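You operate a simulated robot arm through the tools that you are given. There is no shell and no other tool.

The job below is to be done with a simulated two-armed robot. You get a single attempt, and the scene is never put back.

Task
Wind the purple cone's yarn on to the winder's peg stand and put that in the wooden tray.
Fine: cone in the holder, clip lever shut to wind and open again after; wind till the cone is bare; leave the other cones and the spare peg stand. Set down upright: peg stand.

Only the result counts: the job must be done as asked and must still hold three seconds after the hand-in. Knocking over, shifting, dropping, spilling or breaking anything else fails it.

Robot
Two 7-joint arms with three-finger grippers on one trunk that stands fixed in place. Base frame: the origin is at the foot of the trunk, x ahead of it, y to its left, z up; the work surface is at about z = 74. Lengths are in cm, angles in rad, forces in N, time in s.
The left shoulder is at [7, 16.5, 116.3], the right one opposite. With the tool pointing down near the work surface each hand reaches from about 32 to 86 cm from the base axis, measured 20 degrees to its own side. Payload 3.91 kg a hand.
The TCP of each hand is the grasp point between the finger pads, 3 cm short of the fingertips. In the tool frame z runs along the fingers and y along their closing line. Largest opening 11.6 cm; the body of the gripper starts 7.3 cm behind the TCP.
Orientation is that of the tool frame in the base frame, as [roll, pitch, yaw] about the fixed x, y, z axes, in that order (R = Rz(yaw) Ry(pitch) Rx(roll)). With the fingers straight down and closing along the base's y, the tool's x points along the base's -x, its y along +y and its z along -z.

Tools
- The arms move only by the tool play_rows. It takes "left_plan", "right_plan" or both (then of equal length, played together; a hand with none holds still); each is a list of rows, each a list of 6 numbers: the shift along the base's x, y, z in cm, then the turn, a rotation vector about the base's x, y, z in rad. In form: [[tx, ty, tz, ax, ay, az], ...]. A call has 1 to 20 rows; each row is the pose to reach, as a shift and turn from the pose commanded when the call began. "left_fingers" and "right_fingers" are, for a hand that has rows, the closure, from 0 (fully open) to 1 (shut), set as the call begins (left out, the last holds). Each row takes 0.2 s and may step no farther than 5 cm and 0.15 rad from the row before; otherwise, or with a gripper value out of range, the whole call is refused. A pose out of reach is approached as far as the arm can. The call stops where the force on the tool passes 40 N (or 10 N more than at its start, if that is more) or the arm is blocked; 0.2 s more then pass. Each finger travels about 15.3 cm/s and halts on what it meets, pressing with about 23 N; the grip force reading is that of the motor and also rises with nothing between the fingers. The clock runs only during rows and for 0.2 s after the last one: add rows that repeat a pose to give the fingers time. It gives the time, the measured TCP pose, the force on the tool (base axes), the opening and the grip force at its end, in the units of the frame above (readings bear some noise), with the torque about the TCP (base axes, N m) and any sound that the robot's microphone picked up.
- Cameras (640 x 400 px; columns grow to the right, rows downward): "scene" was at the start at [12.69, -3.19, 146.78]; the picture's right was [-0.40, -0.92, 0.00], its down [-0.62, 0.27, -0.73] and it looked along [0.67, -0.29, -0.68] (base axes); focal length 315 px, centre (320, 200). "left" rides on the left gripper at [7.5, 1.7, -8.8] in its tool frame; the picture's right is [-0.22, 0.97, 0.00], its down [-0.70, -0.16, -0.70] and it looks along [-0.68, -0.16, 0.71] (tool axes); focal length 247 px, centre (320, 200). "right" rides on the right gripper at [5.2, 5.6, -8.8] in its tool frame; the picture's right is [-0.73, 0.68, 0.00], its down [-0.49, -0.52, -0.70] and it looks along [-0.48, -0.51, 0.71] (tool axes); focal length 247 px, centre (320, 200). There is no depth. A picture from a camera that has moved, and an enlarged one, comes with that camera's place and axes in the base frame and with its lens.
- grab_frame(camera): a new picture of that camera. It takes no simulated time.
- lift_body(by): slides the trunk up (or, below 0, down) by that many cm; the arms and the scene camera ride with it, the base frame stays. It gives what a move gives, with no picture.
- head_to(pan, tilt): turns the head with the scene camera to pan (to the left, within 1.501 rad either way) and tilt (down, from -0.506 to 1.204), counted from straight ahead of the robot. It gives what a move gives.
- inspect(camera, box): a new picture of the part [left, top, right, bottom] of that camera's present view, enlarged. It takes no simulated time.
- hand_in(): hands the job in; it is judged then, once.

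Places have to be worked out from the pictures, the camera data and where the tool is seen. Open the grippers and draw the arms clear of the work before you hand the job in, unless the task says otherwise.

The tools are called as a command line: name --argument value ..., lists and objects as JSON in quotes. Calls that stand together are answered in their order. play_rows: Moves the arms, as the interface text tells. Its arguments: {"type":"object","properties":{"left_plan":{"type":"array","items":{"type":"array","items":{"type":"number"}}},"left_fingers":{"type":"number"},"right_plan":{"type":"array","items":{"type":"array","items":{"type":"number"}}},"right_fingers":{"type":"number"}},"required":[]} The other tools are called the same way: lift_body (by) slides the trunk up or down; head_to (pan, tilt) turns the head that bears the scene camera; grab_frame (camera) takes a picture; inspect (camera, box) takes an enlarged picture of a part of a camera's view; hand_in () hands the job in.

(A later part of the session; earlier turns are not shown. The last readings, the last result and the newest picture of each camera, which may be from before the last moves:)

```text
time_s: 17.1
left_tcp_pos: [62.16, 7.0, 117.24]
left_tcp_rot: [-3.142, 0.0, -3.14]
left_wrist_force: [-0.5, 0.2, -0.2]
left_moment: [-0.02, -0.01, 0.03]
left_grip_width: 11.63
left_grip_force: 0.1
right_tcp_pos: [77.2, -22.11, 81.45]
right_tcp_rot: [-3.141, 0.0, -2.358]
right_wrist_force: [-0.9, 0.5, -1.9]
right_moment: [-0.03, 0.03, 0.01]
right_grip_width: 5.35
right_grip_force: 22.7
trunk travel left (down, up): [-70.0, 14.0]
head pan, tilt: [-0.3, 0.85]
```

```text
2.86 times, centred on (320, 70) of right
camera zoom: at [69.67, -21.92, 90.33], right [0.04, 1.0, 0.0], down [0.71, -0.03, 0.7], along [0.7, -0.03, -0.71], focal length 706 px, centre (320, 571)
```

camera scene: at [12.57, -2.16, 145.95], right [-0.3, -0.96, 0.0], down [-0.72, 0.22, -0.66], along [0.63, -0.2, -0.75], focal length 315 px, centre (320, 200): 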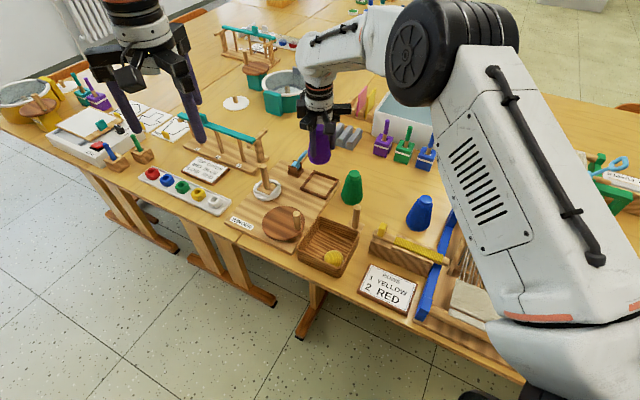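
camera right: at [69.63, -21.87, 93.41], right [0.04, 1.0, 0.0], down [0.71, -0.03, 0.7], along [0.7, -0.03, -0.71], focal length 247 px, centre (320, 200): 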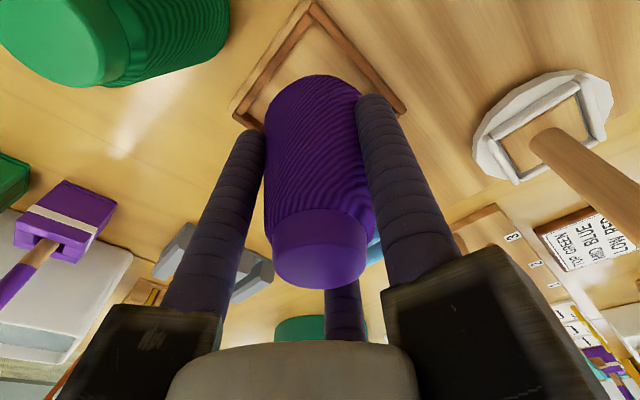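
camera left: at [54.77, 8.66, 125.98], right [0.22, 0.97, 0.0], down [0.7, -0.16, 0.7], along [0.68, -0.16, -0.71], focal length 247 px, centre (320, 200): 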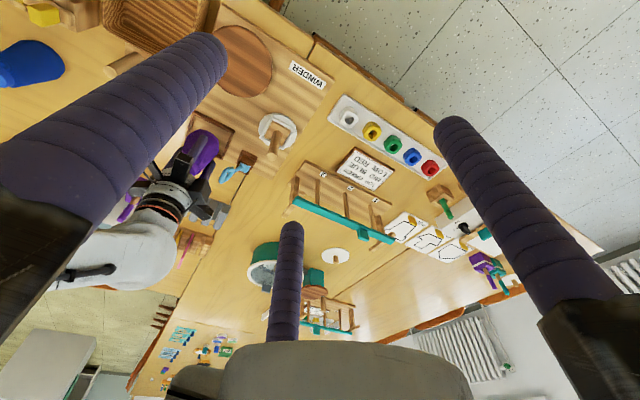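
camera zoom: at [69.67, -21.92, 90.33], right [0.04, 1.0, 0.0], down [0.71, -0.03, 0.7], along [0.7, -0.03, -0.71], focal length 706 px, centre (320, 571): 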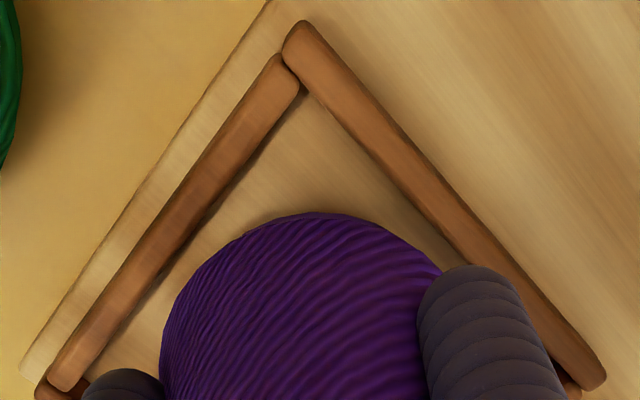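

The cone base has entered the frame without contact. I'll go down in small steps until it touches the board.

play_rows --right_plan '[[0, 0, -0.2, 0, 0, 0], [0, 0, -0.35, 0, 0, 0], [0, 0, -0.35, 0, 0, 0]]'

inspect --camera "scene" --box '[298, 166, 346, 202]'

```text
time_s: 17.9
left_tcp_pos: [62.09, 6.89, 117.24]
left_tcp_rot: [-3.14, 0.002, -3.141]
left_wrist_force: [0.5, -1.3, -1.3]
left_moment: [0.0, -0.01, -0.01]
left_grip_width: 11.58
left_grip_force: 0.0
right_tcp_pos: [77.14, -22.24, 81.32]
right_tcp_rot: [-3.138, 0.003, -2.357]
right_wrist_force: [1.0, 0.5, 14.9]
right_moment: [0.01, 0.35, 0.03]
right_grip_width: 5.31
right_grip_force: 23.7
trunk travel left (down, up): [-70.0, 14.0]
head pan, tilt: [-0.3, 0.85]
```

```text
11.11 times, centred on (322, 184) of scene
camera zoom: at [12.38, -2.1, 145.99], right [-0.3, -0.96, 0.0], down [-0.72, 0.22, -0.66], along [0.63, -0.2, -0.75], focal length 3501 px, centre (298, 378)
```

zoom: 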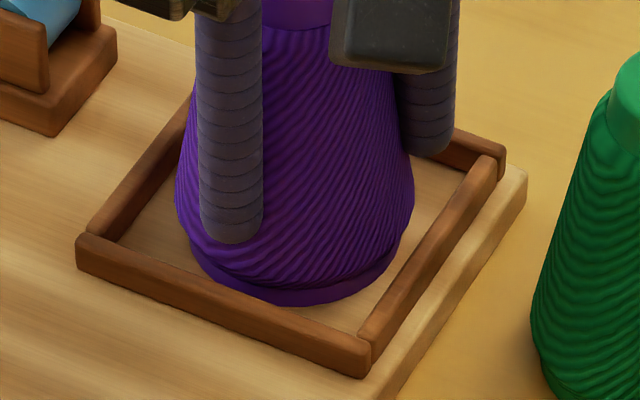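

Contact with the board at 15 N: the cone is seated. I'll ease the pressure, open only to ~6.6 cm (to stay clear of the lever ring) and withdraw straight up.

play_rows --right_plan '[[0, 0, 0.25, 0, 0, 0], [0, 0, 0.25, 0, 0, 0]]'

play_rows --right_plan '[[0, 0, 0, 0, 0, 0], [0, 0, 0, 0, 0, 0], [0, 0, 0, 0, 0, 0]]' --right_fingers 0.43

inspect --camera "scene" --box '[270, 140, 350, 200]'

grab_frame --camera "right"

```text
time_s: 18.6
left_tcp_pos: [62.16, 7.06, 117.16]
left_tcp_rot: [3.14, 0.0, -3.14]
left_wrist_force: [-0.3, 0.5, 0.7]
left_moment: [0.01, -0.02, -0.01]
left_grip_width: 11.61
left_grip_force: 0.2
right_tcp_pos: [77.18, -22.24, 81.38]
right_tcp_rot: [3.141, 0.001, -2.356]
right_wrist_force: [0.5, 0.1, 4.2]
right_moment: [0.03, -0.26, 0.04]
right_grip_width: 5.37
right_grip_force: 23.2
trunk travel left (down, up): [-70.0, 14.0]
head pan, tilt: [-0.3, 0.85]
```

```text
time_s: 19.4
left_tcp_pos: [62.14, 7.06, 117.12]
left_tcp_rot: [3.141, 0.0, 3.141]
left_wrist_force: [-0.1, -0.9, -0.2]
left_moment: [0.02, 0.01, 0.01]
left_grip_width: 11.61
left_grip_force: 0.0
right_tcp_pos: [77.13, -22.3, 81.42]
right_tcp_rot: [3.141, -0.001, -2.356]
right_wrist_force: [-0.1, 1.4, 1.2]
right_moment: [0.04, -0.01, -0.03]
right_grip_width: 6.6
right_grip_force: 0.0
trunk travel left (down, up): [-70.0, 14.0]
head pan, tilt: [-0.3, 0.85]
```

```text
6.67 times, centred on (310, 170) of scene
camera zoom: at [12.58, -2.17, 145.95], right [-0.3, -0.96, 0.0], down [-0.72, 0.22, -0.66], along [0.63, -0.2, -0.75], focal length 2101 px, centre (387, 400)
```

zoom: 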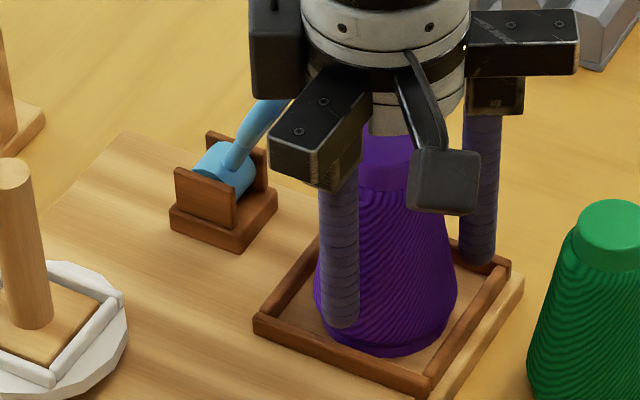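

```text
taken
camera right: at [69.69, -21.98, 90.21], right [0.04, 1.0, 0.0], down [0.71, -0.03, 0.7], along [0.7, -0.03, -0.71], focal length 247 px, centre (320, 200)
```

right: 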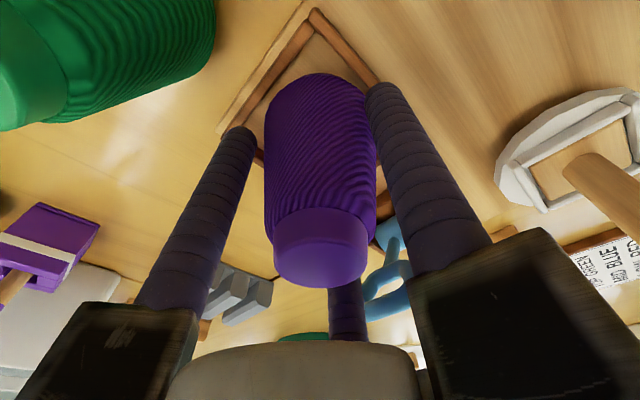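

The cone stands in the holder. Withdrawing straight up.

play_rows --right_plan '[[0, 0, 2, 0, 0, 0], [0, 0, 5, 0, 0, 0], [0, 0, 9, 0, 0, 0], [-2, 0, 13, 0, 0, 0], [-5, 0, 17, 0, 0, 0], [-8, -1, 20, 0, 0, 0], [-8, -1, 20, 0, 0, 0]]'

grab_frame --camera "scene"

grab_frame --camera "right"

inspect --camera "scene" --box '[250, 120, 362, 220]'

```text
time_s: 20.9
left_tcp_pos: [62.36, 6.96, 117.13]
left_tcp_rot: [3.142, -0.001, -3.14]
left_wrist_force: [0.1, 0.3, -0.1]
left_moment: [0.0, 0.01, 0.01]
left_grip_width: 11.59
left_grip_force: 0.0
right_tcp_pos: [69.19, -23.42, 101.3]
right_tcp_rot: [3.141, -0.001, -2.356]
right_wrist_force: [-0.2, -0.6, 0.3]
right_moment: [0.0, -0.01, -0.04]
right_grip_width: 6.61
right_grip_force: 0.0
trunk travel left (down, up): [-70.0, 14.0]
head pan, tilt: [-0.3, 0.85]
```

```text
taken
camera scene: at [12.7, -2.14, 145.94], right [-0.3, -0.96, 0.0], down [-0.72, 0.22, -0.66], along [0.63, -0.2, -0.75], focal length 315 px, centre (320, 200)
```

scene: 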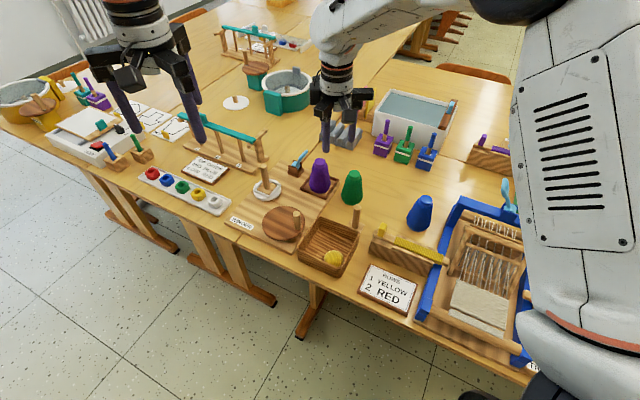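

```text
taken
camera right: at [61.7, -23.0, 110.15], right [0.04, 1.0, 0.0], down [0.71, -0.03, 0.7], along [0.7, -0.03, -0.72], focal length 247 px, centre (320, 200)
```

right: 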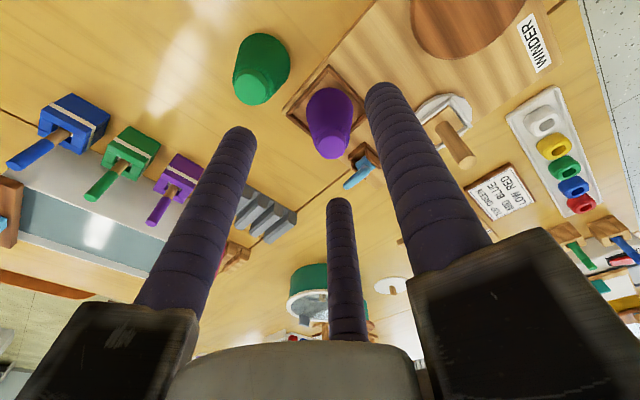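

```text
4.00 times, centred on (306, 170) of scene
camera zoom: at [12.7, -2.14, 145.94], right [-0.3, -0.96, 0.0], down [-0.72, 0.22, -0.66], along [0.63, -0.2, -0.75], focal length 1260 px, centre (376, 320)
```

zoom: 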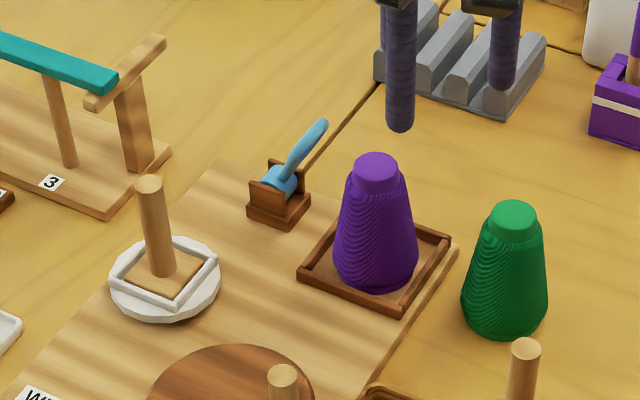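

The purple cone stands in the holder. Now a close look at the clip lever to decide how it closes.

inspect --camera "right" --box '[320, 130, 400, 200]'

inspect --camera "scene" --box '[280, 142, 320, 182]'

inspect --camera "left" --box '[200, 120, 280, 190]'

inspect --camera "scene" --box '[480, 150, 560, 220]'

```text
5.71 times, centred on (360, 165) of right
camera zoom: at [61.7, -23.0, 110.15], right [0.04, 1.0, 0.0], down [0.71, -0.03, 0.7], along [0.7, -0.03, -0.72], focal length 1411 px, centre (91, 400)
```

zoom: 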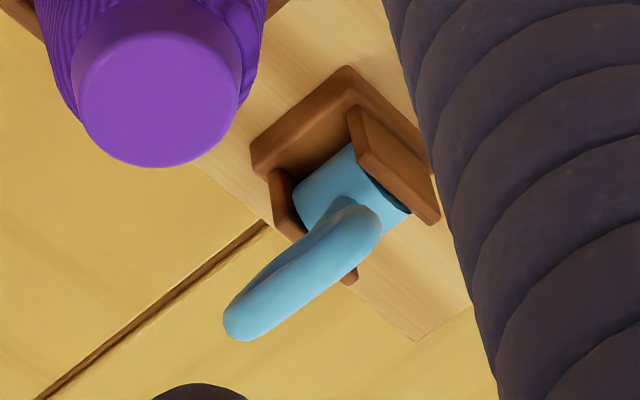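

```text
10.00 times, centred on (300, 162) of scene
camera zoom: at [12.7, -2.14, 145.94], right [-0.3, -0.96, 0.0], down [-0.72, 0.22, -0.66], along [0.63, -0.2, -0.75], focal length 3151 px, centre (520, 580)
```

zoom: 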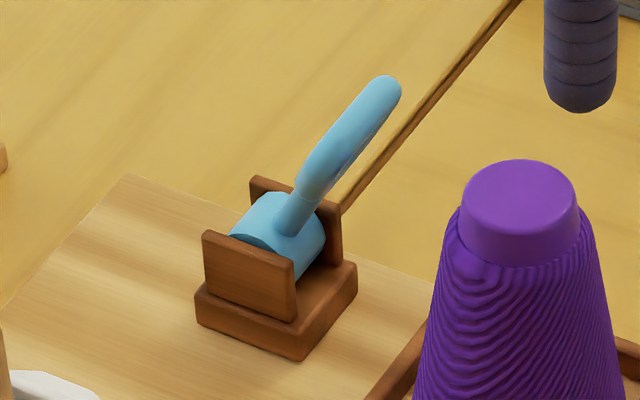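

```text
5.71 times, centred on (240, 155) of left
camera zoom: at [54.89, 8.67, 125.91], right [0.22, 0.97, 0.0], down [0.7, -0.16, 0.7], along [0.68, -0.16, -0.72], focal length 1411 px, centre (777, 457)
```

zoom: 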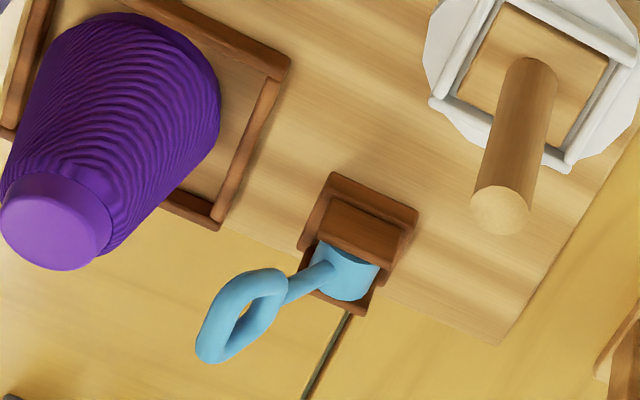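

```text
5.71 times, centred on (520, 185) of scene
camera zoom: at [12.7, -2.14, 145.94], right [-0.3, -0.96, 0.0], down [-0.72, 0.22, -0.66], along [0.63, -0.2, -0.75], focal length 1801 px, centre (-823, 286)
```

zoom: 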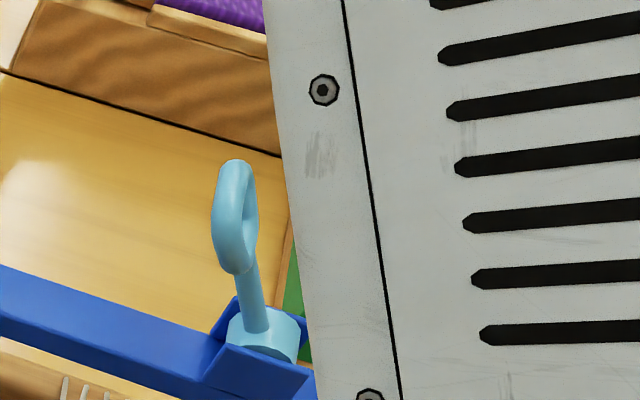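

The ring's plane contains the pivot axis, so the lever swings in a plane toward/away from the holder, currently ~30° toward it. I'll yaw the right hand so its closing line lies along that swing direction, to straddle the ring and gently test which way it moves.

play_rows --right_plan '[[0.5, 0, 0, 0, 0, -0.145], [1, 0, 0, 0, 0, -0.29], [2, 0, 0, 0, 0, -0.435], [3, 0, 0, 0, 0, -0.58], [4, 0, 0, 0, 0, -0.725], [5, 0, 0, 0, 0, -0.87], [6, 0, 0, 0, 0, -1.015], [7, 0.5, 0, 0, 0, -1.16], [8, 1, 0, 0, 0, -1.305], [9, 1.5, 0, 0, 0, -1.449], [9, 1.5, 0, 0, 0, -1.449]]' --right_fingers 0.724

grab_frame --camera "scene"

grab_frame --camera "right"

```text
time_s: 23.4
left_tcp_pos: [62.2, 6.95, 117.15]
left_tcp_rot: [3.141, 0.002, 3.14]
left_wrist_force: [-0.8, -0.2, -0.4]
left_moment: [0.0, 0.01, 0.02]
left_grip_width: 11.62
left_grip_force: 0.1
right_tcp_pos: [78.06, -21.78, 101.23]
right_tcp_rot: [3.141, 0.0, 2.477]
right_wrist_force: [-0.7, 0.2, 0.2]
right_moment: [0.0, -0.02, 0.0]
right_grip_width: 3.2
right_grip_force: 0.0
trunk travel left (down, up): [-70.0, 14.0]
head pan, tilt: [-0.3, 0.85]
```

```text
taken
camera scene: at [12.53, -2.17, 145.96], right [-0.3, -0.96, 0.0], down [-0.72, 0.22, -0.66], along [0.63, -0.2, -0.75], focal length 315 px, centre (320, 200)
```

scene: 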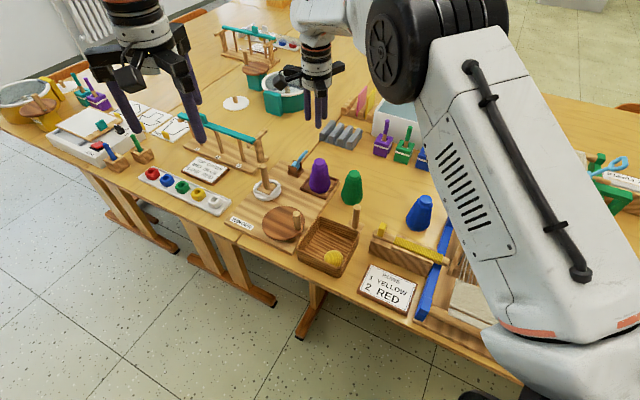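

```text
taken
camera right: at [77.66, -14.14, 110.18], right [1.0, 0.08, 0.0], down [0.06, -0.71, 0.7], along [0.06, -0.7, -0.71], focal length 247 px, centre (320, 200)
```

right: 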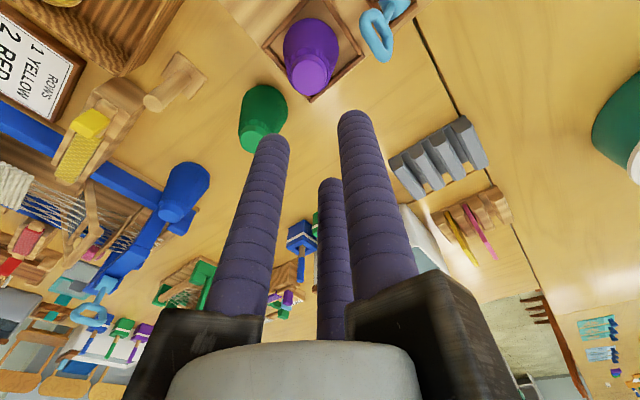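

The right camera now sees the lever from the +y side. I'll zoom to pin down the ring's position.

inspect --camera "right" --box '[340, 0, 440, 70]'

inspect --camera "scene" --box '[280, 142, 320, 182]'

```text
5.71 times, centred on (390, 35) of right
camera zoom: at [77.66, -14.14, 110.18], right [1.0, 0.08, 0.0], down [0.06, -0.71, 0.7], along [0.06, -0.7, -0.71], focal length 1411 px, centre (-80, 1143)
```

zoom: 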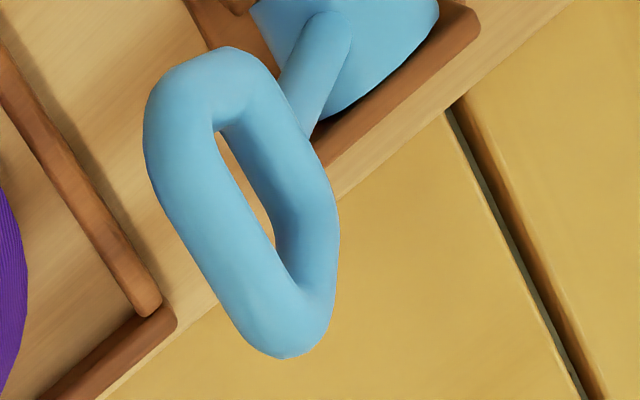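

```text
10.00 times, centred on (300, 162) of scene
camera zoom: at [12.53, -2.17, 145.96], right [-0.3, -0.96, 0.0], down [-0.72, 0.22, -0.66], along [0.63, -0.2, -0.75], focal length 3151 px, centre (520, 580)
```

zoom: 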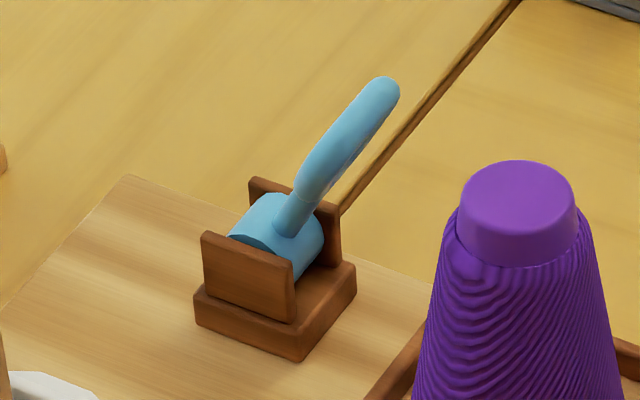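

Triangulating from both cameras, the ring centre is at about (83.3,-18.7,83.7), pivot (85,-16.8,78.5). I'll tilt the hand forward ~0.4 rad along the swing plane and stop just above the ring.

play_rows --right_plan '[[0.8, 0.1, -2.3, 0.079, -0.062, 0], [1.5, 0.1, -4.6, 0.158, -0.123, 0], [2.3, 0.2, -6.9, 0.236, -0.185, 0], [3.04, 0.28, -9.1, 0.315, -0.247, 0], [3.04, 0.28, -9.1, 0.315, -0.247, 0]]' --right_fingers 0.724

inspect --camera "scene" --box '[270, 100, 350, 190]'

grab_frame --camera "right"

inspect --camera "left" --box '[160, 100, 300, 220]'

```text
time_s: 24.6
left_tcp_pos: [62.15, 7.09, 117.31]
left_tcp_rot: [3.141, -0.001, 3.141]
left_wrist_force: [-0.3, -0.9, -0.2]
left_moment: [-0.01, -0.02, 0.0]
left_grip_width: 11.56
left_grip_force: 0.1
right_tcp_pos: [81.23, -21.29, 92.33]
right_tcp_rot: [2.741, 0.002, 2.476]
right_wrist_force: [-0.9, 0.1, -0.7]
right_moment: [-0.02, -0.01, -0.05]
right_grip_width: 3.21
right_grip_force: 0.1
trunk travel left (down, up): [-70.0, 14.0]
head pan, tilt: [-0.3, 0.85]
```

```text
4.44 times, centred on (310, 145) of scene
camera zoom: at [12.51, -2.07, 145.96], right [-0.3, -0.96, 0.0], down [-0.72, 0.22, -0.66], along [0.63, -0.2, -0.75], focal length 1400 px, centre (364, 444)
```

zoom: 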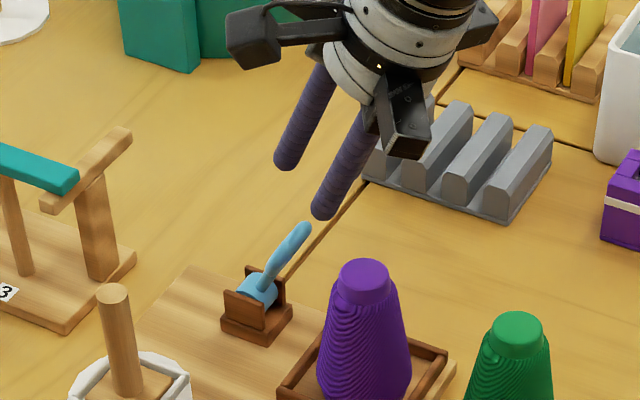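

```text
taken
camera right: at [78.33, -16.76, 102.59], right [0.96, 0.04, 0.27], down [-0.08, -0.89, 0.44], along [0.26, -0.45, -0.86], focal length 247 px, centre (320, 200)
```

right: 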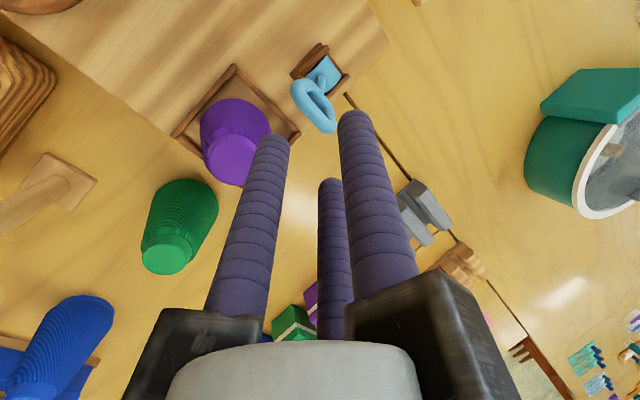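

```text
3.33 times, centred on (230, 160) of left
camera zoom: at [54.72, 8.74, 126.0], right [0.22, 0.97, 0.0], down [0.7, -0.16, 0.7], along [0.68, -0.16, -0.71], focal length 823 px, centre (620, 333)
```

zoom: 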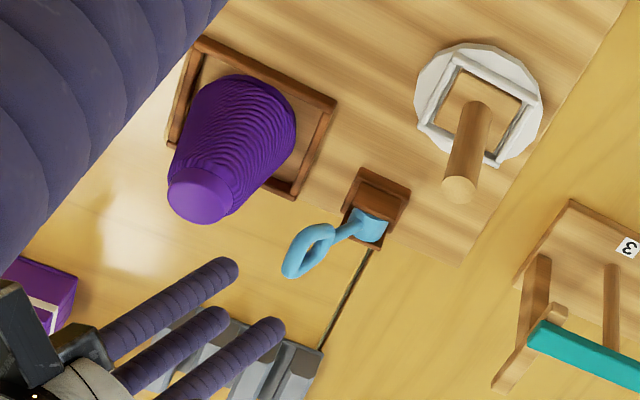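

Finger tips project exactly as modelled, with the ring lined up between the far finger and the two near ones. I'll slide down along the tool axis in two stages.

play_rows --right_plan '[[0.48, 0.6, -1.85, 0, 0, 0], [0.96, 1.2, -3.7, 0, 0, 0], [0.96, 1.2, -3.7, 0, 0, 0]]'

inspect --camera "scene" --box '[280, 122, 330, 182]'

inspect --camera "right" --box '[200, 0, 440, 200]'

inspect --camera "left" --box '[180, 120, 280, 200]'

```text
time_s: 25.4
left_tcp_pos: [62.2, 7.0, 117.26]
left_tcp_rot: [3.141, 0.001, 3.141]
left_wrist_force: [-0.8, -0.6, -0.4]
left_moment: [0.02, -0.01, 0.0]
left_grip_width: 11.62
left_grip_force: 0.1
right_tcp_pos: [82.16, -20.37, 88.61]
right_tcp_rot: [2.74, -0.001, 2.477]
right_wrist_force: [-0.5, 0.2, -0.2]
right_moment: [0.0, 0.0, 0.0]
right_grip_width: 3.21
right_grip_force: 0.0
trunk travel left (down, up): [-70.0, 14.0]
head pan, tilt: [-0.3, 0.85]
```

```text
6.67 times, centred on (305, 152) of scene
camera zoom: at [12.51, -2.19, 145.96], right [-0.3, -0.96, 0.0], down [-0.72, 0.22, -0.66], along [0.63, -0.2, -0.75], focal length 2101 px, centre (420, 520)
```

zoom: 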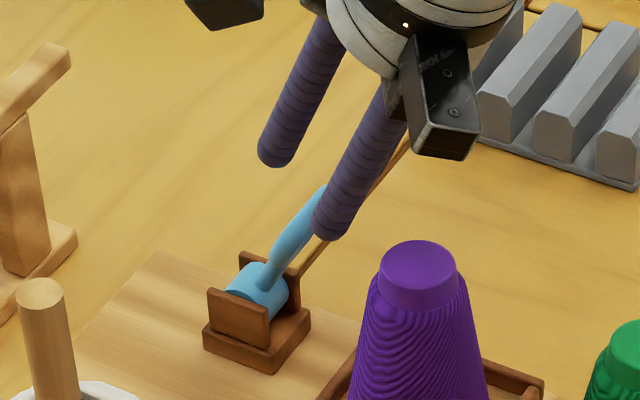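

```text
2.00 times, centred on (320, 100) of right
camera zoom: at [79.25, -15.72, 99.01], right [0.96, 0.04, 0.27], down [-0.08, -0.89, 0.44], along [0.26, -0.45, -0.86], focal length 494 px, centre (320, 400)
```

zoom: 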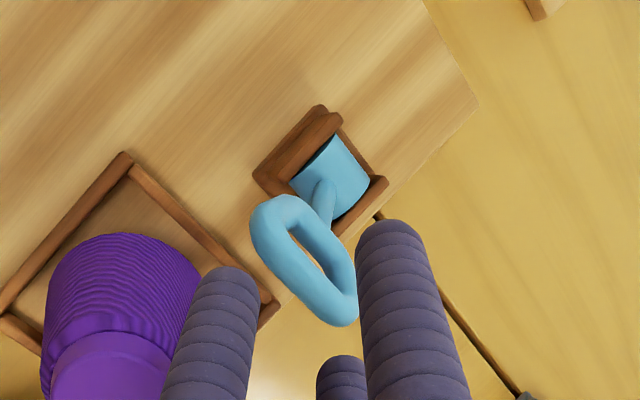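

```text
5.00 times, centred on (230, 160) of left
camera zoom: at [54.72, 8.63, 126.01], right [0.22, 0.97, 0.0], down [0.7, -0.16, 0.7], along [0.68, -0.16, -0.71], focal length 1235 px, centre (770, 400)
```

zoom: 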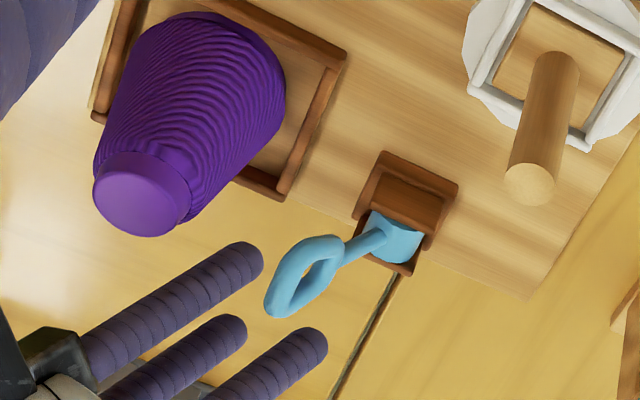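

The ring is between the fingers' tips line. Sliding down the remaining 3 cm.

play_rows --right_plan '[[0.36, 0.46, -1.38, 0, 0, 0], [0.72, 0.92, -2.76, 0, 0, 0], [0.72, 0.92, -2.76, 0, 0, 0]]'

inspect --camera "scene" --box '[280, 122, 330, 182]'

inspect --camera "right" --box '[200, 0, 440, 200]'

inspect --camera "left" --box '[180, 120, 280, 200]'

```text
time_s: 26.1
left_tcp_pos: [62.4, 6.89, 117.19]
left_tcp_rot: [3.141, -0.001, -3.14]
left_wrist_force: [-0.9, 1.1, 0.4]
left_moment: [0.02, 0.02, 0.02]
left_grip_width: 11.59
left_grip_force: 0.0
right_tcp_pos: [83.06, -19.32, 85.62]
right_tcp_rot: [2.741, 0.001, 2.477]
right_wrist_force: [13.2, -7.8, -1.9]
right_moment: [0.12, -0.23, 0.13]
right_grip_width: 3.87
right_grip_force: 6.8
trunk travel left (down, up): [-70.0, 14.0]
head pan, tilt: [-0.3, 0.85]
```

```text
6.67 times, centred on (305, 152) of scene
camera zoom: at [12.74, -2.23, 145.91], right [-0.3, -0.96, 0.0], down [-0.72, 0.22, -0.66], along [0.63, -0.19, -0.75], focal length 2101 px, centre (420, 520)
```

zoom: 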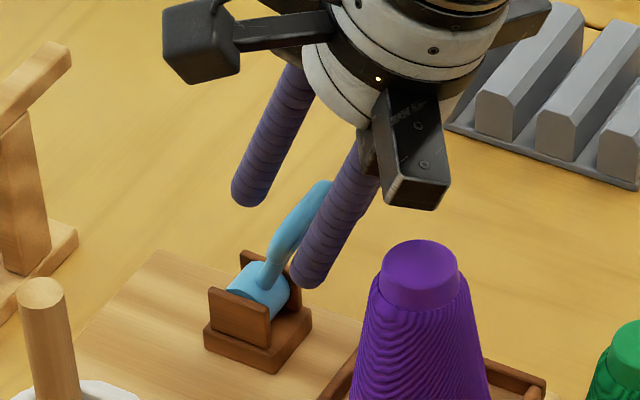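

```text
2.00 times, centred on (320, 100) of right
camera zoom: at [80.19, -14.79, 96.0], right [0.96, 0.04, 0.27], down [-0.08, -0.89, 0.44], along [0.26, -0.45, -0.86], focal length 494 px, centre (320, 400)
```

zoom: 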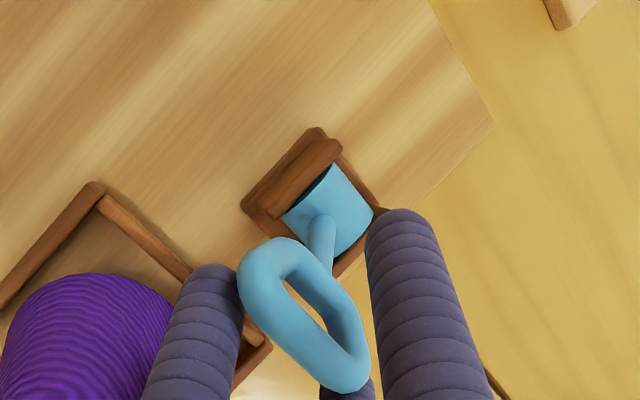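

```text
5.00 times, centred on (230, 160) of left
camera zoom: at [54.92, 8.63, 125.92], right [0.22, 0.97, 0.0], down [0.7, -0.16, 0.7], along [0.68, -0.16, -0.71], focal length 1235 px, centre (770, 400)
```

zoom: 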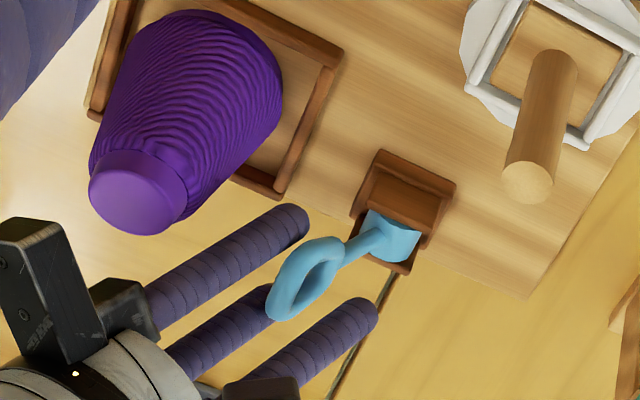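

The force along the pivot-axis direction and the fingers being pushed open show that all three fingers are physical and the ring is wedging among them. I'll back out along the tool axis and re-approach with the hand yawed so that two fingers straddle the flat ring.

play_rows --right_plan '[[-0.24, -0.31, 0.92, 0, 0, 0], [-0.72, -0.92, 2.76, 0, 0, 0], [-1.2, -1.53, 4.6, 0, 0, 0], [-1.92, -2.45, 7.4, 0, 0, 0], [-1.92, -2.45, 7.4, 0, 0, 0]]'

inspect --camera "scene" --box '[270, 122, 350, 182]'

```text
time_s: 27.4
left_tcp_pos: [62.16, 7.05, 117.3]
left_tcp_rot: [-3.14, -0.001, 3.139]
left_wrist_force: [0.3, 0.4, 1.1]
left_moment: [-0.01, 0.03, -0.05]
left_grip_width: 11.58
left_grip_force: 0.0
right_tcp_pos: [80.87, -21.81, 93.2]
right_tcp_rot: [2.741, 0.001, 2.478]
right_wrist_force: [0.1, -0.3, 0.6]
right_moment: [-0.02, -0.01, 0.01]
right_grip_width: 3.18
right_grip_force: 0.0
trunk travel left (down, up): [-70.0, 14.0]
head pan, tilt: [-0.3, 0.85]
```

```text
6.67 times, centred on (310, 152) of scene
camera zoom: at [12.51, -2.11, 145.96], right [-0.3, -0.96, 0.0], down [-0.72, 0.22, -0.66], along [0.63, -0.2, -0.75], focal length 2101 px, centre (387, 520)
```

zoom: 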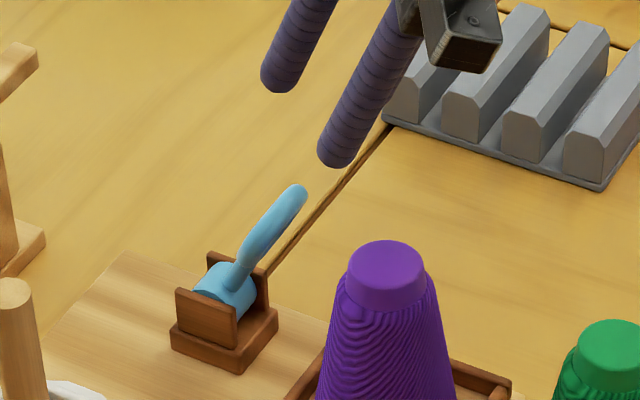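

The lever and board are unchanged. Rotating the hand about its own axis by ~88° so the two near fingers will straddle the ring.

play_rows --right_plan '[[0, 0, 0, -0.0337, -0.0429, 0.1292], [0, 0, 0, -0.0673, -0.0859, 0.2584], [0, 0, 0, -0.101, -0.1288, 0.3876], [0, 0, 0, -0.1347, -0.1717, 0.5169], [0, 0, 0, -0.1683, -0.2146, 0.6461], [0, 0, 0, -0.202, -0.2576, 0.7753], [0, 0, 0, -0.2357, -0.3005, 0.9045], [0, 0, 0, -0.2693, -0.3434, 1.0337], [0, 0, 0, -0.303, -0.3863, 1.1629], [0, 0, 0, -0.3367, -0.4293, 1.2922], [0, 0, 0, -0.3703, -0.4722, 1.4214], [0, 0, 0, -0.3703, -0.4722, 1.4214]]' --right_fingers 0.655

inspect --camera "scene" --box '[270, 92, 370, 182]'

grab_frame --camera "right"

```text
time_s: 29.9
left_tcp_pos: [62.23, 7.01, 117.16]
left_tcp_rot: [-3.141, 0.0, -3.141]
left_wrist_force: [0.4, -0.3, -0.2]
left_moment: [-0.02, 0.01, 0.0]
left_grip_width: 11.6
left_grip_force: 0.1
right_tcp_pos: [80.91, -21.88, 93.31]
right_tcp_rot: [3.129, 0.399, -2.263]
right_wrist_force: [-0.6, -0.3, 0.1]
right_moment: [0.0, 0.01, -0.02]
right_grip_width: 4.0
right_grip_force: 0.1
trunk travel left (down, up): [-70.0, 14.0]
head pan, tilt: [-0.3, 0.85]
```

```text
4.44 times, centred on (320, 137) of scene
camera zoom: at [12.56, -2.15, 145.95], right [-0.3, -0.96, 0.0], down [-0.72, 0.22, -0.66], along [0.63, -0.2, -0.75], focal length 1400 px, centre (320, 480)
```

zoom: 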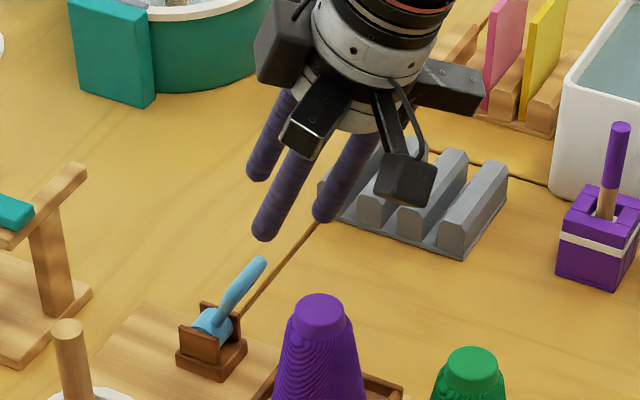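

```text
taken
camera right: at [71.59, -24.69, 99.41], right [-0.1, 0.95, 0.29], down [0.52, -0.2, 0.83], along [0.85, 0.23, -0.48], focal length 247 px, centre (320, 200)
```

right: 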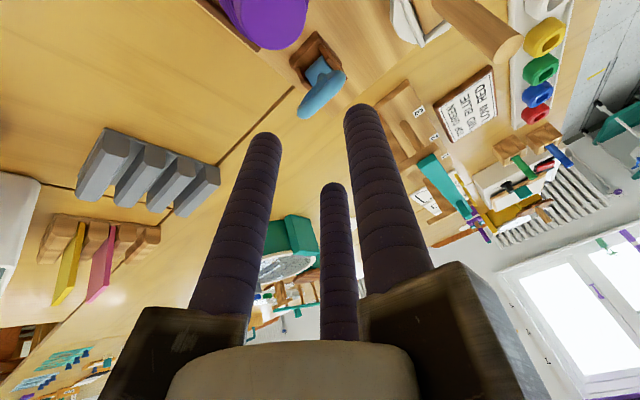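

Finger positions check out in the new yaw. I'll shift to the approach line for the ring and advance most of the way, then check.

play_rows --right_plan '[[-0.44, 0.88, -1.13, 0, 0, 0], [0.05, 1.48, -2.97, 0, 0, 0], [0.55, 2.08, -4.82, 0, 0, 0], [0.55, 2.08, -4.82, 0, 0, 0]]'

inspect --camera "scene" --box '[280, 122, 330, 182]'

inspect --camera "right" --box '[220, 0, 440, 180]'

inspect --camera "left" --box '[180, 120, 280, 200]'

```text
time_s: 30.9
left_tcp_pos: [62.28, 6.96, 117.27]
left_tcp_rot: [3.141, 0.0, 3.141]
left_wrist_force: [-0.6, -0.9, -0.2]
left_moment: [0.02, -0.04, 0.0]
left_grip_width: 11.58
left_grip_force: 0.1
right_tcp_pos: [81.41, -19.77, 88.38]
right_tcp_rot: [3.13, 0.401, -2.264]
right_wrist_force: [0.1, 0.2, 0.4]
right_moment: [-0.02, -0.02, -0.03]
right_grip_width: 3.99
right_grip_force: 0.1
trunk travel left (down, up): [-70.0, 14.0]
head pan, tilt: [-0.3, 0.85]
```

```text
6.67 times, centred on (305, 152) of scene
camera zoom: at [12.5, -2.16, 145.96], right [-0.3, -0.96, 0.0], down [-0.72, 0.22, -0.66], along [0.63, -0.2, -0.75], focal length 2101 px, centre (420, 520)
```

zoom: 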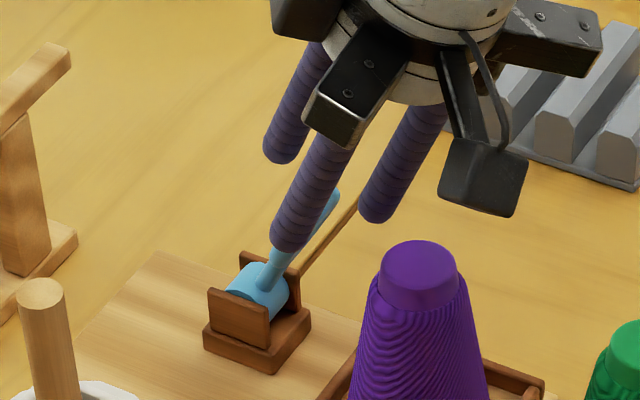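

```text
2.22 times, centred on (330, 90) of right
camera zoom: at [72.09, -22.54, 94.63], right [-0.09, 0.95, 0.29], down [0.52, -0.2, 0.83], along [0.85, 0.23, -0.48], focal length 549 px, centre (298, 444)
```

zoom: 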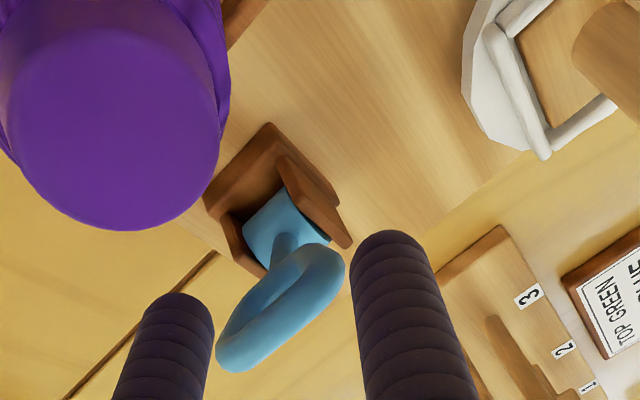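

```text
5.00 times, centred on (230, 160) of left
camera zoom: at [54.71, 8.66, 126.01], right [0.22, 0.97, 0.0], down [0.7, -0.16, 0.7], along [0.68, -0.16, -0.71], focal length 1235 px, centre (770, 400)
```

zoom: 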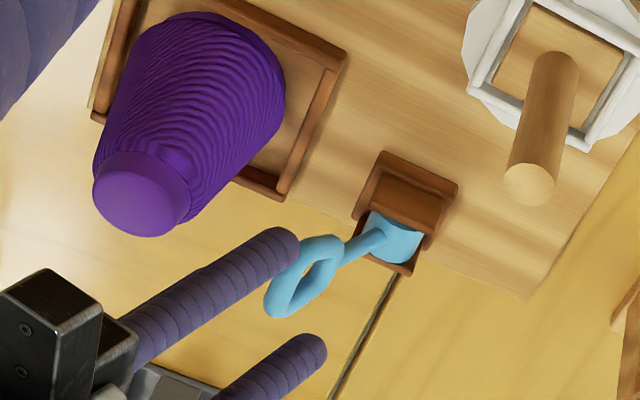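

The ring passes between fingers B and C with A beside its edge. Advancing the last 2.8 cm along the tool axis.

play_rows --right_plan '[[0.25, 0.3, -0.92, 0, 0, 0], [0.5, 0.6, -1.84, 0, 0, 0], [0.69, 0.84, -2.58, 0, 0, 0], [0.69, 0.84, -2.58, 0, 0, 0]]'

inspect --camera "scene" --box '[280, 122, 330, 182]'

inspect --camera "right" --box '[220, 0, 440, 180]'

inspect --camera "left" --box '[180, 120, 280, 200]'

```text
time_s: 31.9
left_tcp_pos: [62.18, 7.08, 117.26]
left_tcp_rot: [-3.14, 0.0, 3.141]
left_wrist_force: [0.3, -0.3, 0.0]
left_moment: [0.0, 0.01, 0.01]
left_grip_width: 11.62
left_grip_force: 0.0
right_tcp_pos: [82.08, -19.07, 85.94]
right_tcp_rot: [3.13, 0.4, -2.265]
right_wrist_force: [0.6, -1.1, -0.2]
right_moment: [0.0, 0.0, 0.0]
right_grip_width: 3.99
right_grip_force: 0.0
trunk travel left (down, up): [-70.0, 14.0]
head pan, tilt: [-0.3, 0.85]
```

```text
6.67 times, centred on (305, 152) of scene
camera zoom: at [12.55, -2.16, 145.95], right [-0.3, -0.96, 0.0], down [-0.72, 0.22, -0.66], along [0.63, -0.2, -0.75], focal length 2101 px, centre (420, 520)
```

zoom: 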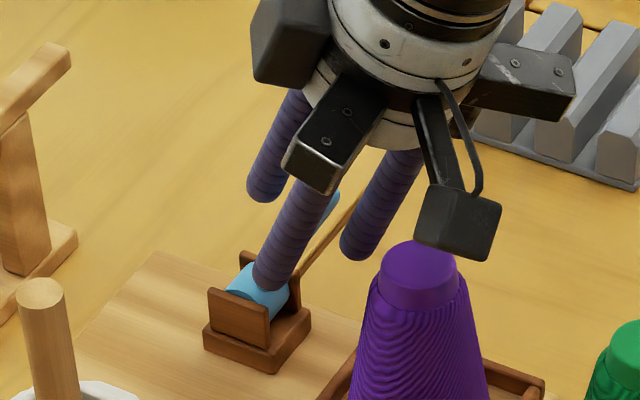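

```text
2.22 times, centred on (330, 90) of right
camera zoom: at [72.77, -21.8, 92.05], right [-0.09, 0.95, 0.29], down [0.52, -0.2, 0.83], along [0.85, 0.23, -0.48], focal length 549 px, centre (298, 444)
```

zoom: 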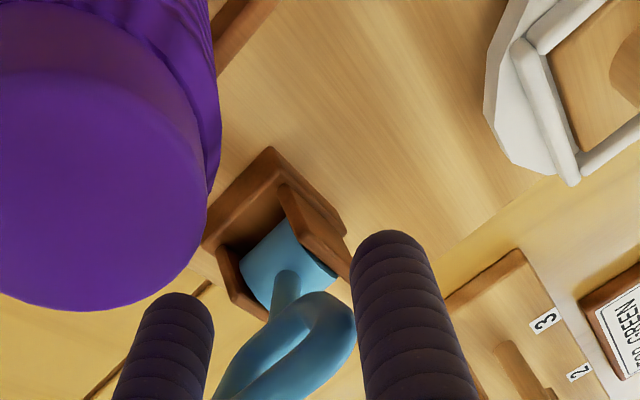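

```text
5.00 times, centred on (230, 160) of left
camera zoom: at [54.76, 8.65, 125.98], right [0.22, 0.97, 0.0], down [0.7, -0.16, 0.7], along [0.68, -0.16, -0.71], focal length 1235 px, centre (770, 400)
```

zoom: 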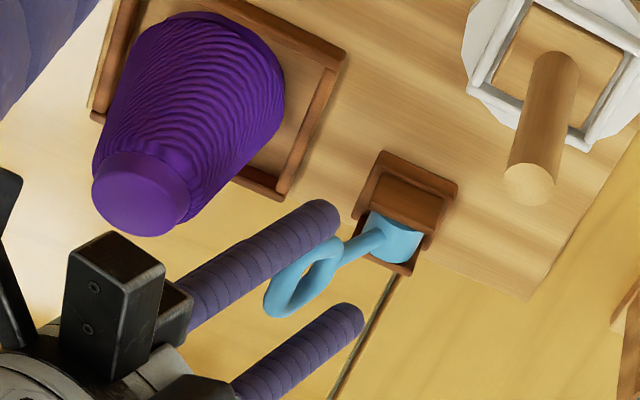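

The ring is caged without contact. Now a gentle test: move the hand 2.4 cm away from the holder (+x,+y) and watch the force and the lever.

play_rows --right_plan '[[0.38, 0.46, 0, 0, 0, 0], [0.77, 0.92, 0, 0, 0, 0], [1.15, 1.39, 0, 0, 0, 0], [1.54, 1.85, 0, 0, 0, 0], [1.54, 1.85, 0, 0, 0, 0]]'

inspect --camera "scene" --box '[280, 122, 330, 182]'

inspect --camera "left" --box '[180, 120, 280, 200]'

```text
time_s: 33.1
left_tcp_pos: [62.14, 6.94, 117.24]
left_tcp_rot: [3.14, 0.0, 3.141]
left_wrist_force: [-0.6, 0.0, -0.6]
left_moment: [-0.01, 0.0, 0.0]
left_grip_width: 11.58
left_grip_force: 0.0
right_tcp_pos: [83.55, -17.05, 85.9]
right_tcp_rot: [3.129, 0.398, -2.266]
right_wrist_force: [0.0, -0.4, 0.5]
right_moment: [0.02, -0.01, -0.02]
right_grip_width: 4.01
right_grip_force: 0.0
trunk travel left (down, up): [-70.0, 14.0]
head pan, tilt: [-0.3, 0.85]
```

```text
6.67 times, centred on (305, 152) of scene
camera zoom: at [12.54, -2.18, 145.95], right [-0.3, -0.96, 0.0], down [-0.72, 0.22, -0.66], along [0.63, -0.2, -0.75], focal length 2101 px, centre (420, 520)
```

zoom: 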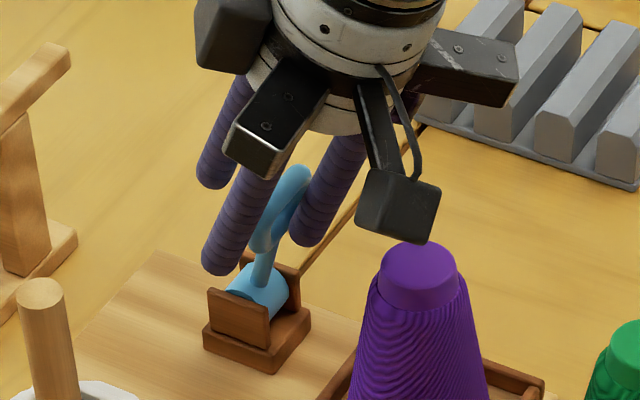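

```text
5.00 times, centred on (230, 160) of left
camera zoom: at [54.75, 8.63, 125.99], right [0.22, 0.97, 0.0], down [0.7, -0.16, 0.7], along [0.68, -0.16, -0.71], focal length 1235 px, centre (770, 400)
```

zoom: 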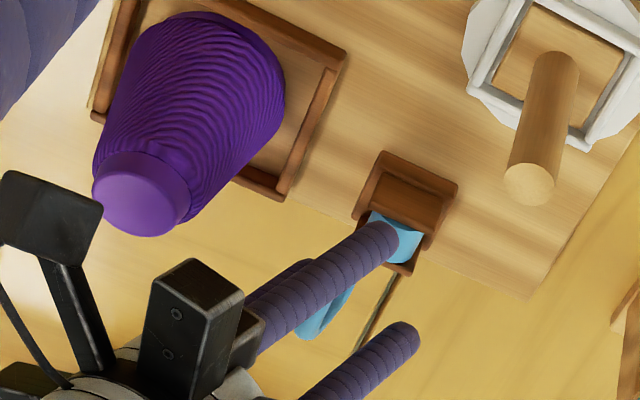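

The lever swung freely to near vertical with no resistance, so it closes away from the holder. Continuing in the same direction, watching for a stop or a click.

play_rows --right_plan '[[0.38, 0.46, 0, 0, 0, 0], [0.77, 0.92, 0, 0, 0, 0], [1.15, 1.39, 0, 0, 0, 0], [1.54, 1.85, 0, 0, 0, 0], [1.54, 1.85, 0, 0, 0, 0]]'

inspect --camera "scene" --box '[280, 122, 330, 182]'

inspect --camera "left" --box '[180, 120, 280, 200]'

```text
time_s: 34.4
left_tcp_pos: [62.38, 7.01, 117.18]
left_tcp_rot: [-3.141, -0.001, -3.142]
left_wrist_force: [0.2, -0.1, 0.8]
left_moment: [0.02, -0.03, 0.01]
left_grip_width: 11.62
left_grip_force: 0.0
right_tcp_pos: [85.3, -15.09, 85.85]
right_tcp_rot: [3.128, 0.4, -2.265]
right_wrist_force: [0.1, -0.6, -0.7]
right_moment: [0.0, 0.0, 0.0]
right_grip_width: 4.02
right_grip_force: 0.0
trunk travel left (down, up): [-70.0, 14.0]
head pan, tilt: [-0.3, 0.85]
```

```text
6.67 times, centred on (305, 152) of scene
camera zoom: at [12.55, -2.18, 145.95], right [-0.3, -0.96, 0.0], down [-0.72, 0.22, -0.66], along [0.63, -0.2, -0.75], focal length 2101 px, centre (420, 520)
```

zoom: 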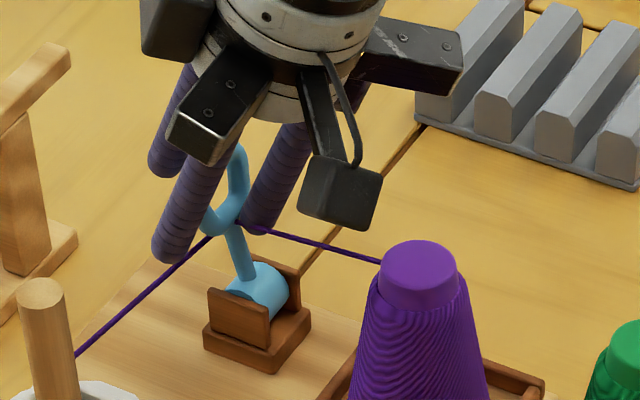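

```text
5.00 times, centred on (230, 160) of left
camera zoom: at [54.75, 8.64, 125.99], right [0.22, 0.97, 0.0], down [0.7, -0.16, 0.7], along [0.68, -0.16, -0.71], focal length 1235 px, centre (770, 400)
```

zoom: 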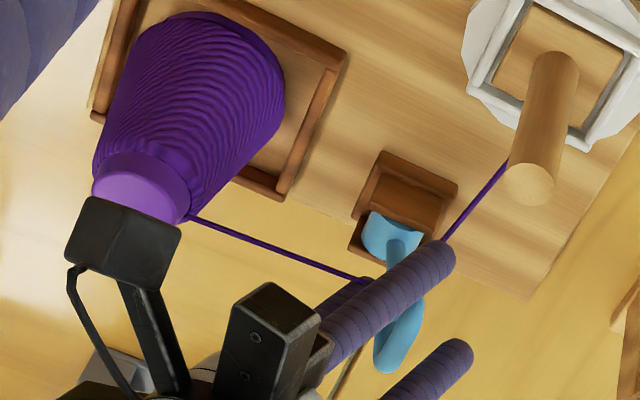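

A purple thread has appeared from the cone through the clip to the peg: the clip is engaged. I'll push just a bit further to see whether there's an end stop.

play_rows --right_plan '[[0.32, 0.38, 0, 0, 0, 0], [0.64, 0.77, 0, 0, 0, 0], [0.64, 0.77, 0, 0, 0, 0]]'

inspect --camera "scene" --box '[280, 122, 330, 182]'

grab_frame --camera "right"

```text
time_s: 35.1
left_tcp_pos: [62.32, 6.97, 117.15]
left_tcp_rot: [3.141, -0.001, 3.141]
left_wrist_force: [0.4, -0.2, -0.3]
left_moment: [-0.02, 0.01, -0.02]
left_grip_width: 11.59
left_grip_force: 0.1
right_tcp_pos: [85.89, -14.46, 85.74]
right_tcp_rot: [3.129, 0.399, -2.265]
right_wrist_force: [0.6, 0.3, -0.1]
right_moment: [0.02, 0.0, 0.01]
right_grip_width: 3.99
right_grip_force: 0.0
trunk travel left (down, up): [-70.0, 14.0]
head pan, tilt: [-0.3, 0.85]
```

```text
6.67 times, centred on (305, 152) of scene
camera zoom: at [12.55, -2.18, 145.95], right [-0.3, -0.96, 0.0], down [-0.72, 0.22, -0.66], along [0.63, -0.2, -0.75], focal length 2101 px, centre (420, 520)
```

zoom: 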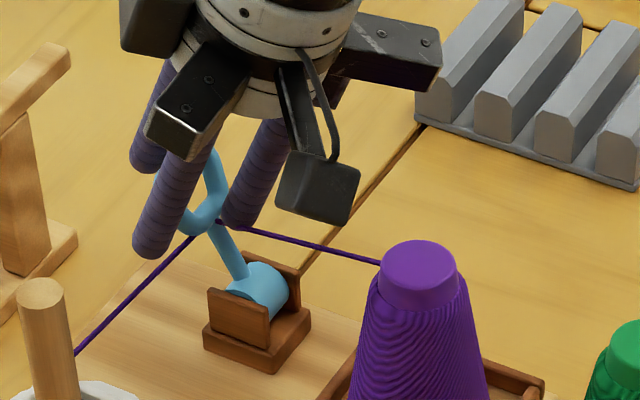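

```text
taken
camera right: at [76.5, -17.21, 91.91], right [-0.09, 0.95, 0.29], down [0.52, -0.2, 0.83], along [0.85, 0.23, -0.48], focal length 247 px, centre (320, 200)
```

right: 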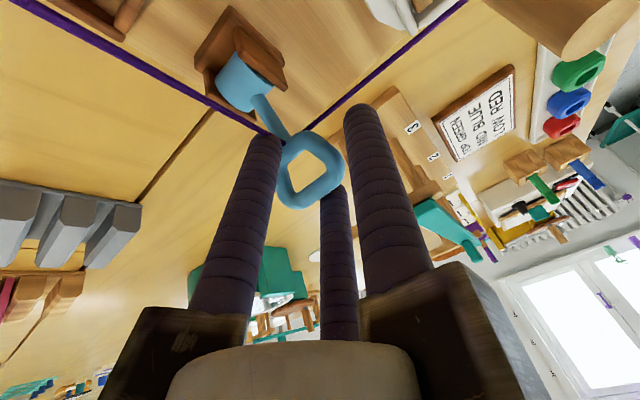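

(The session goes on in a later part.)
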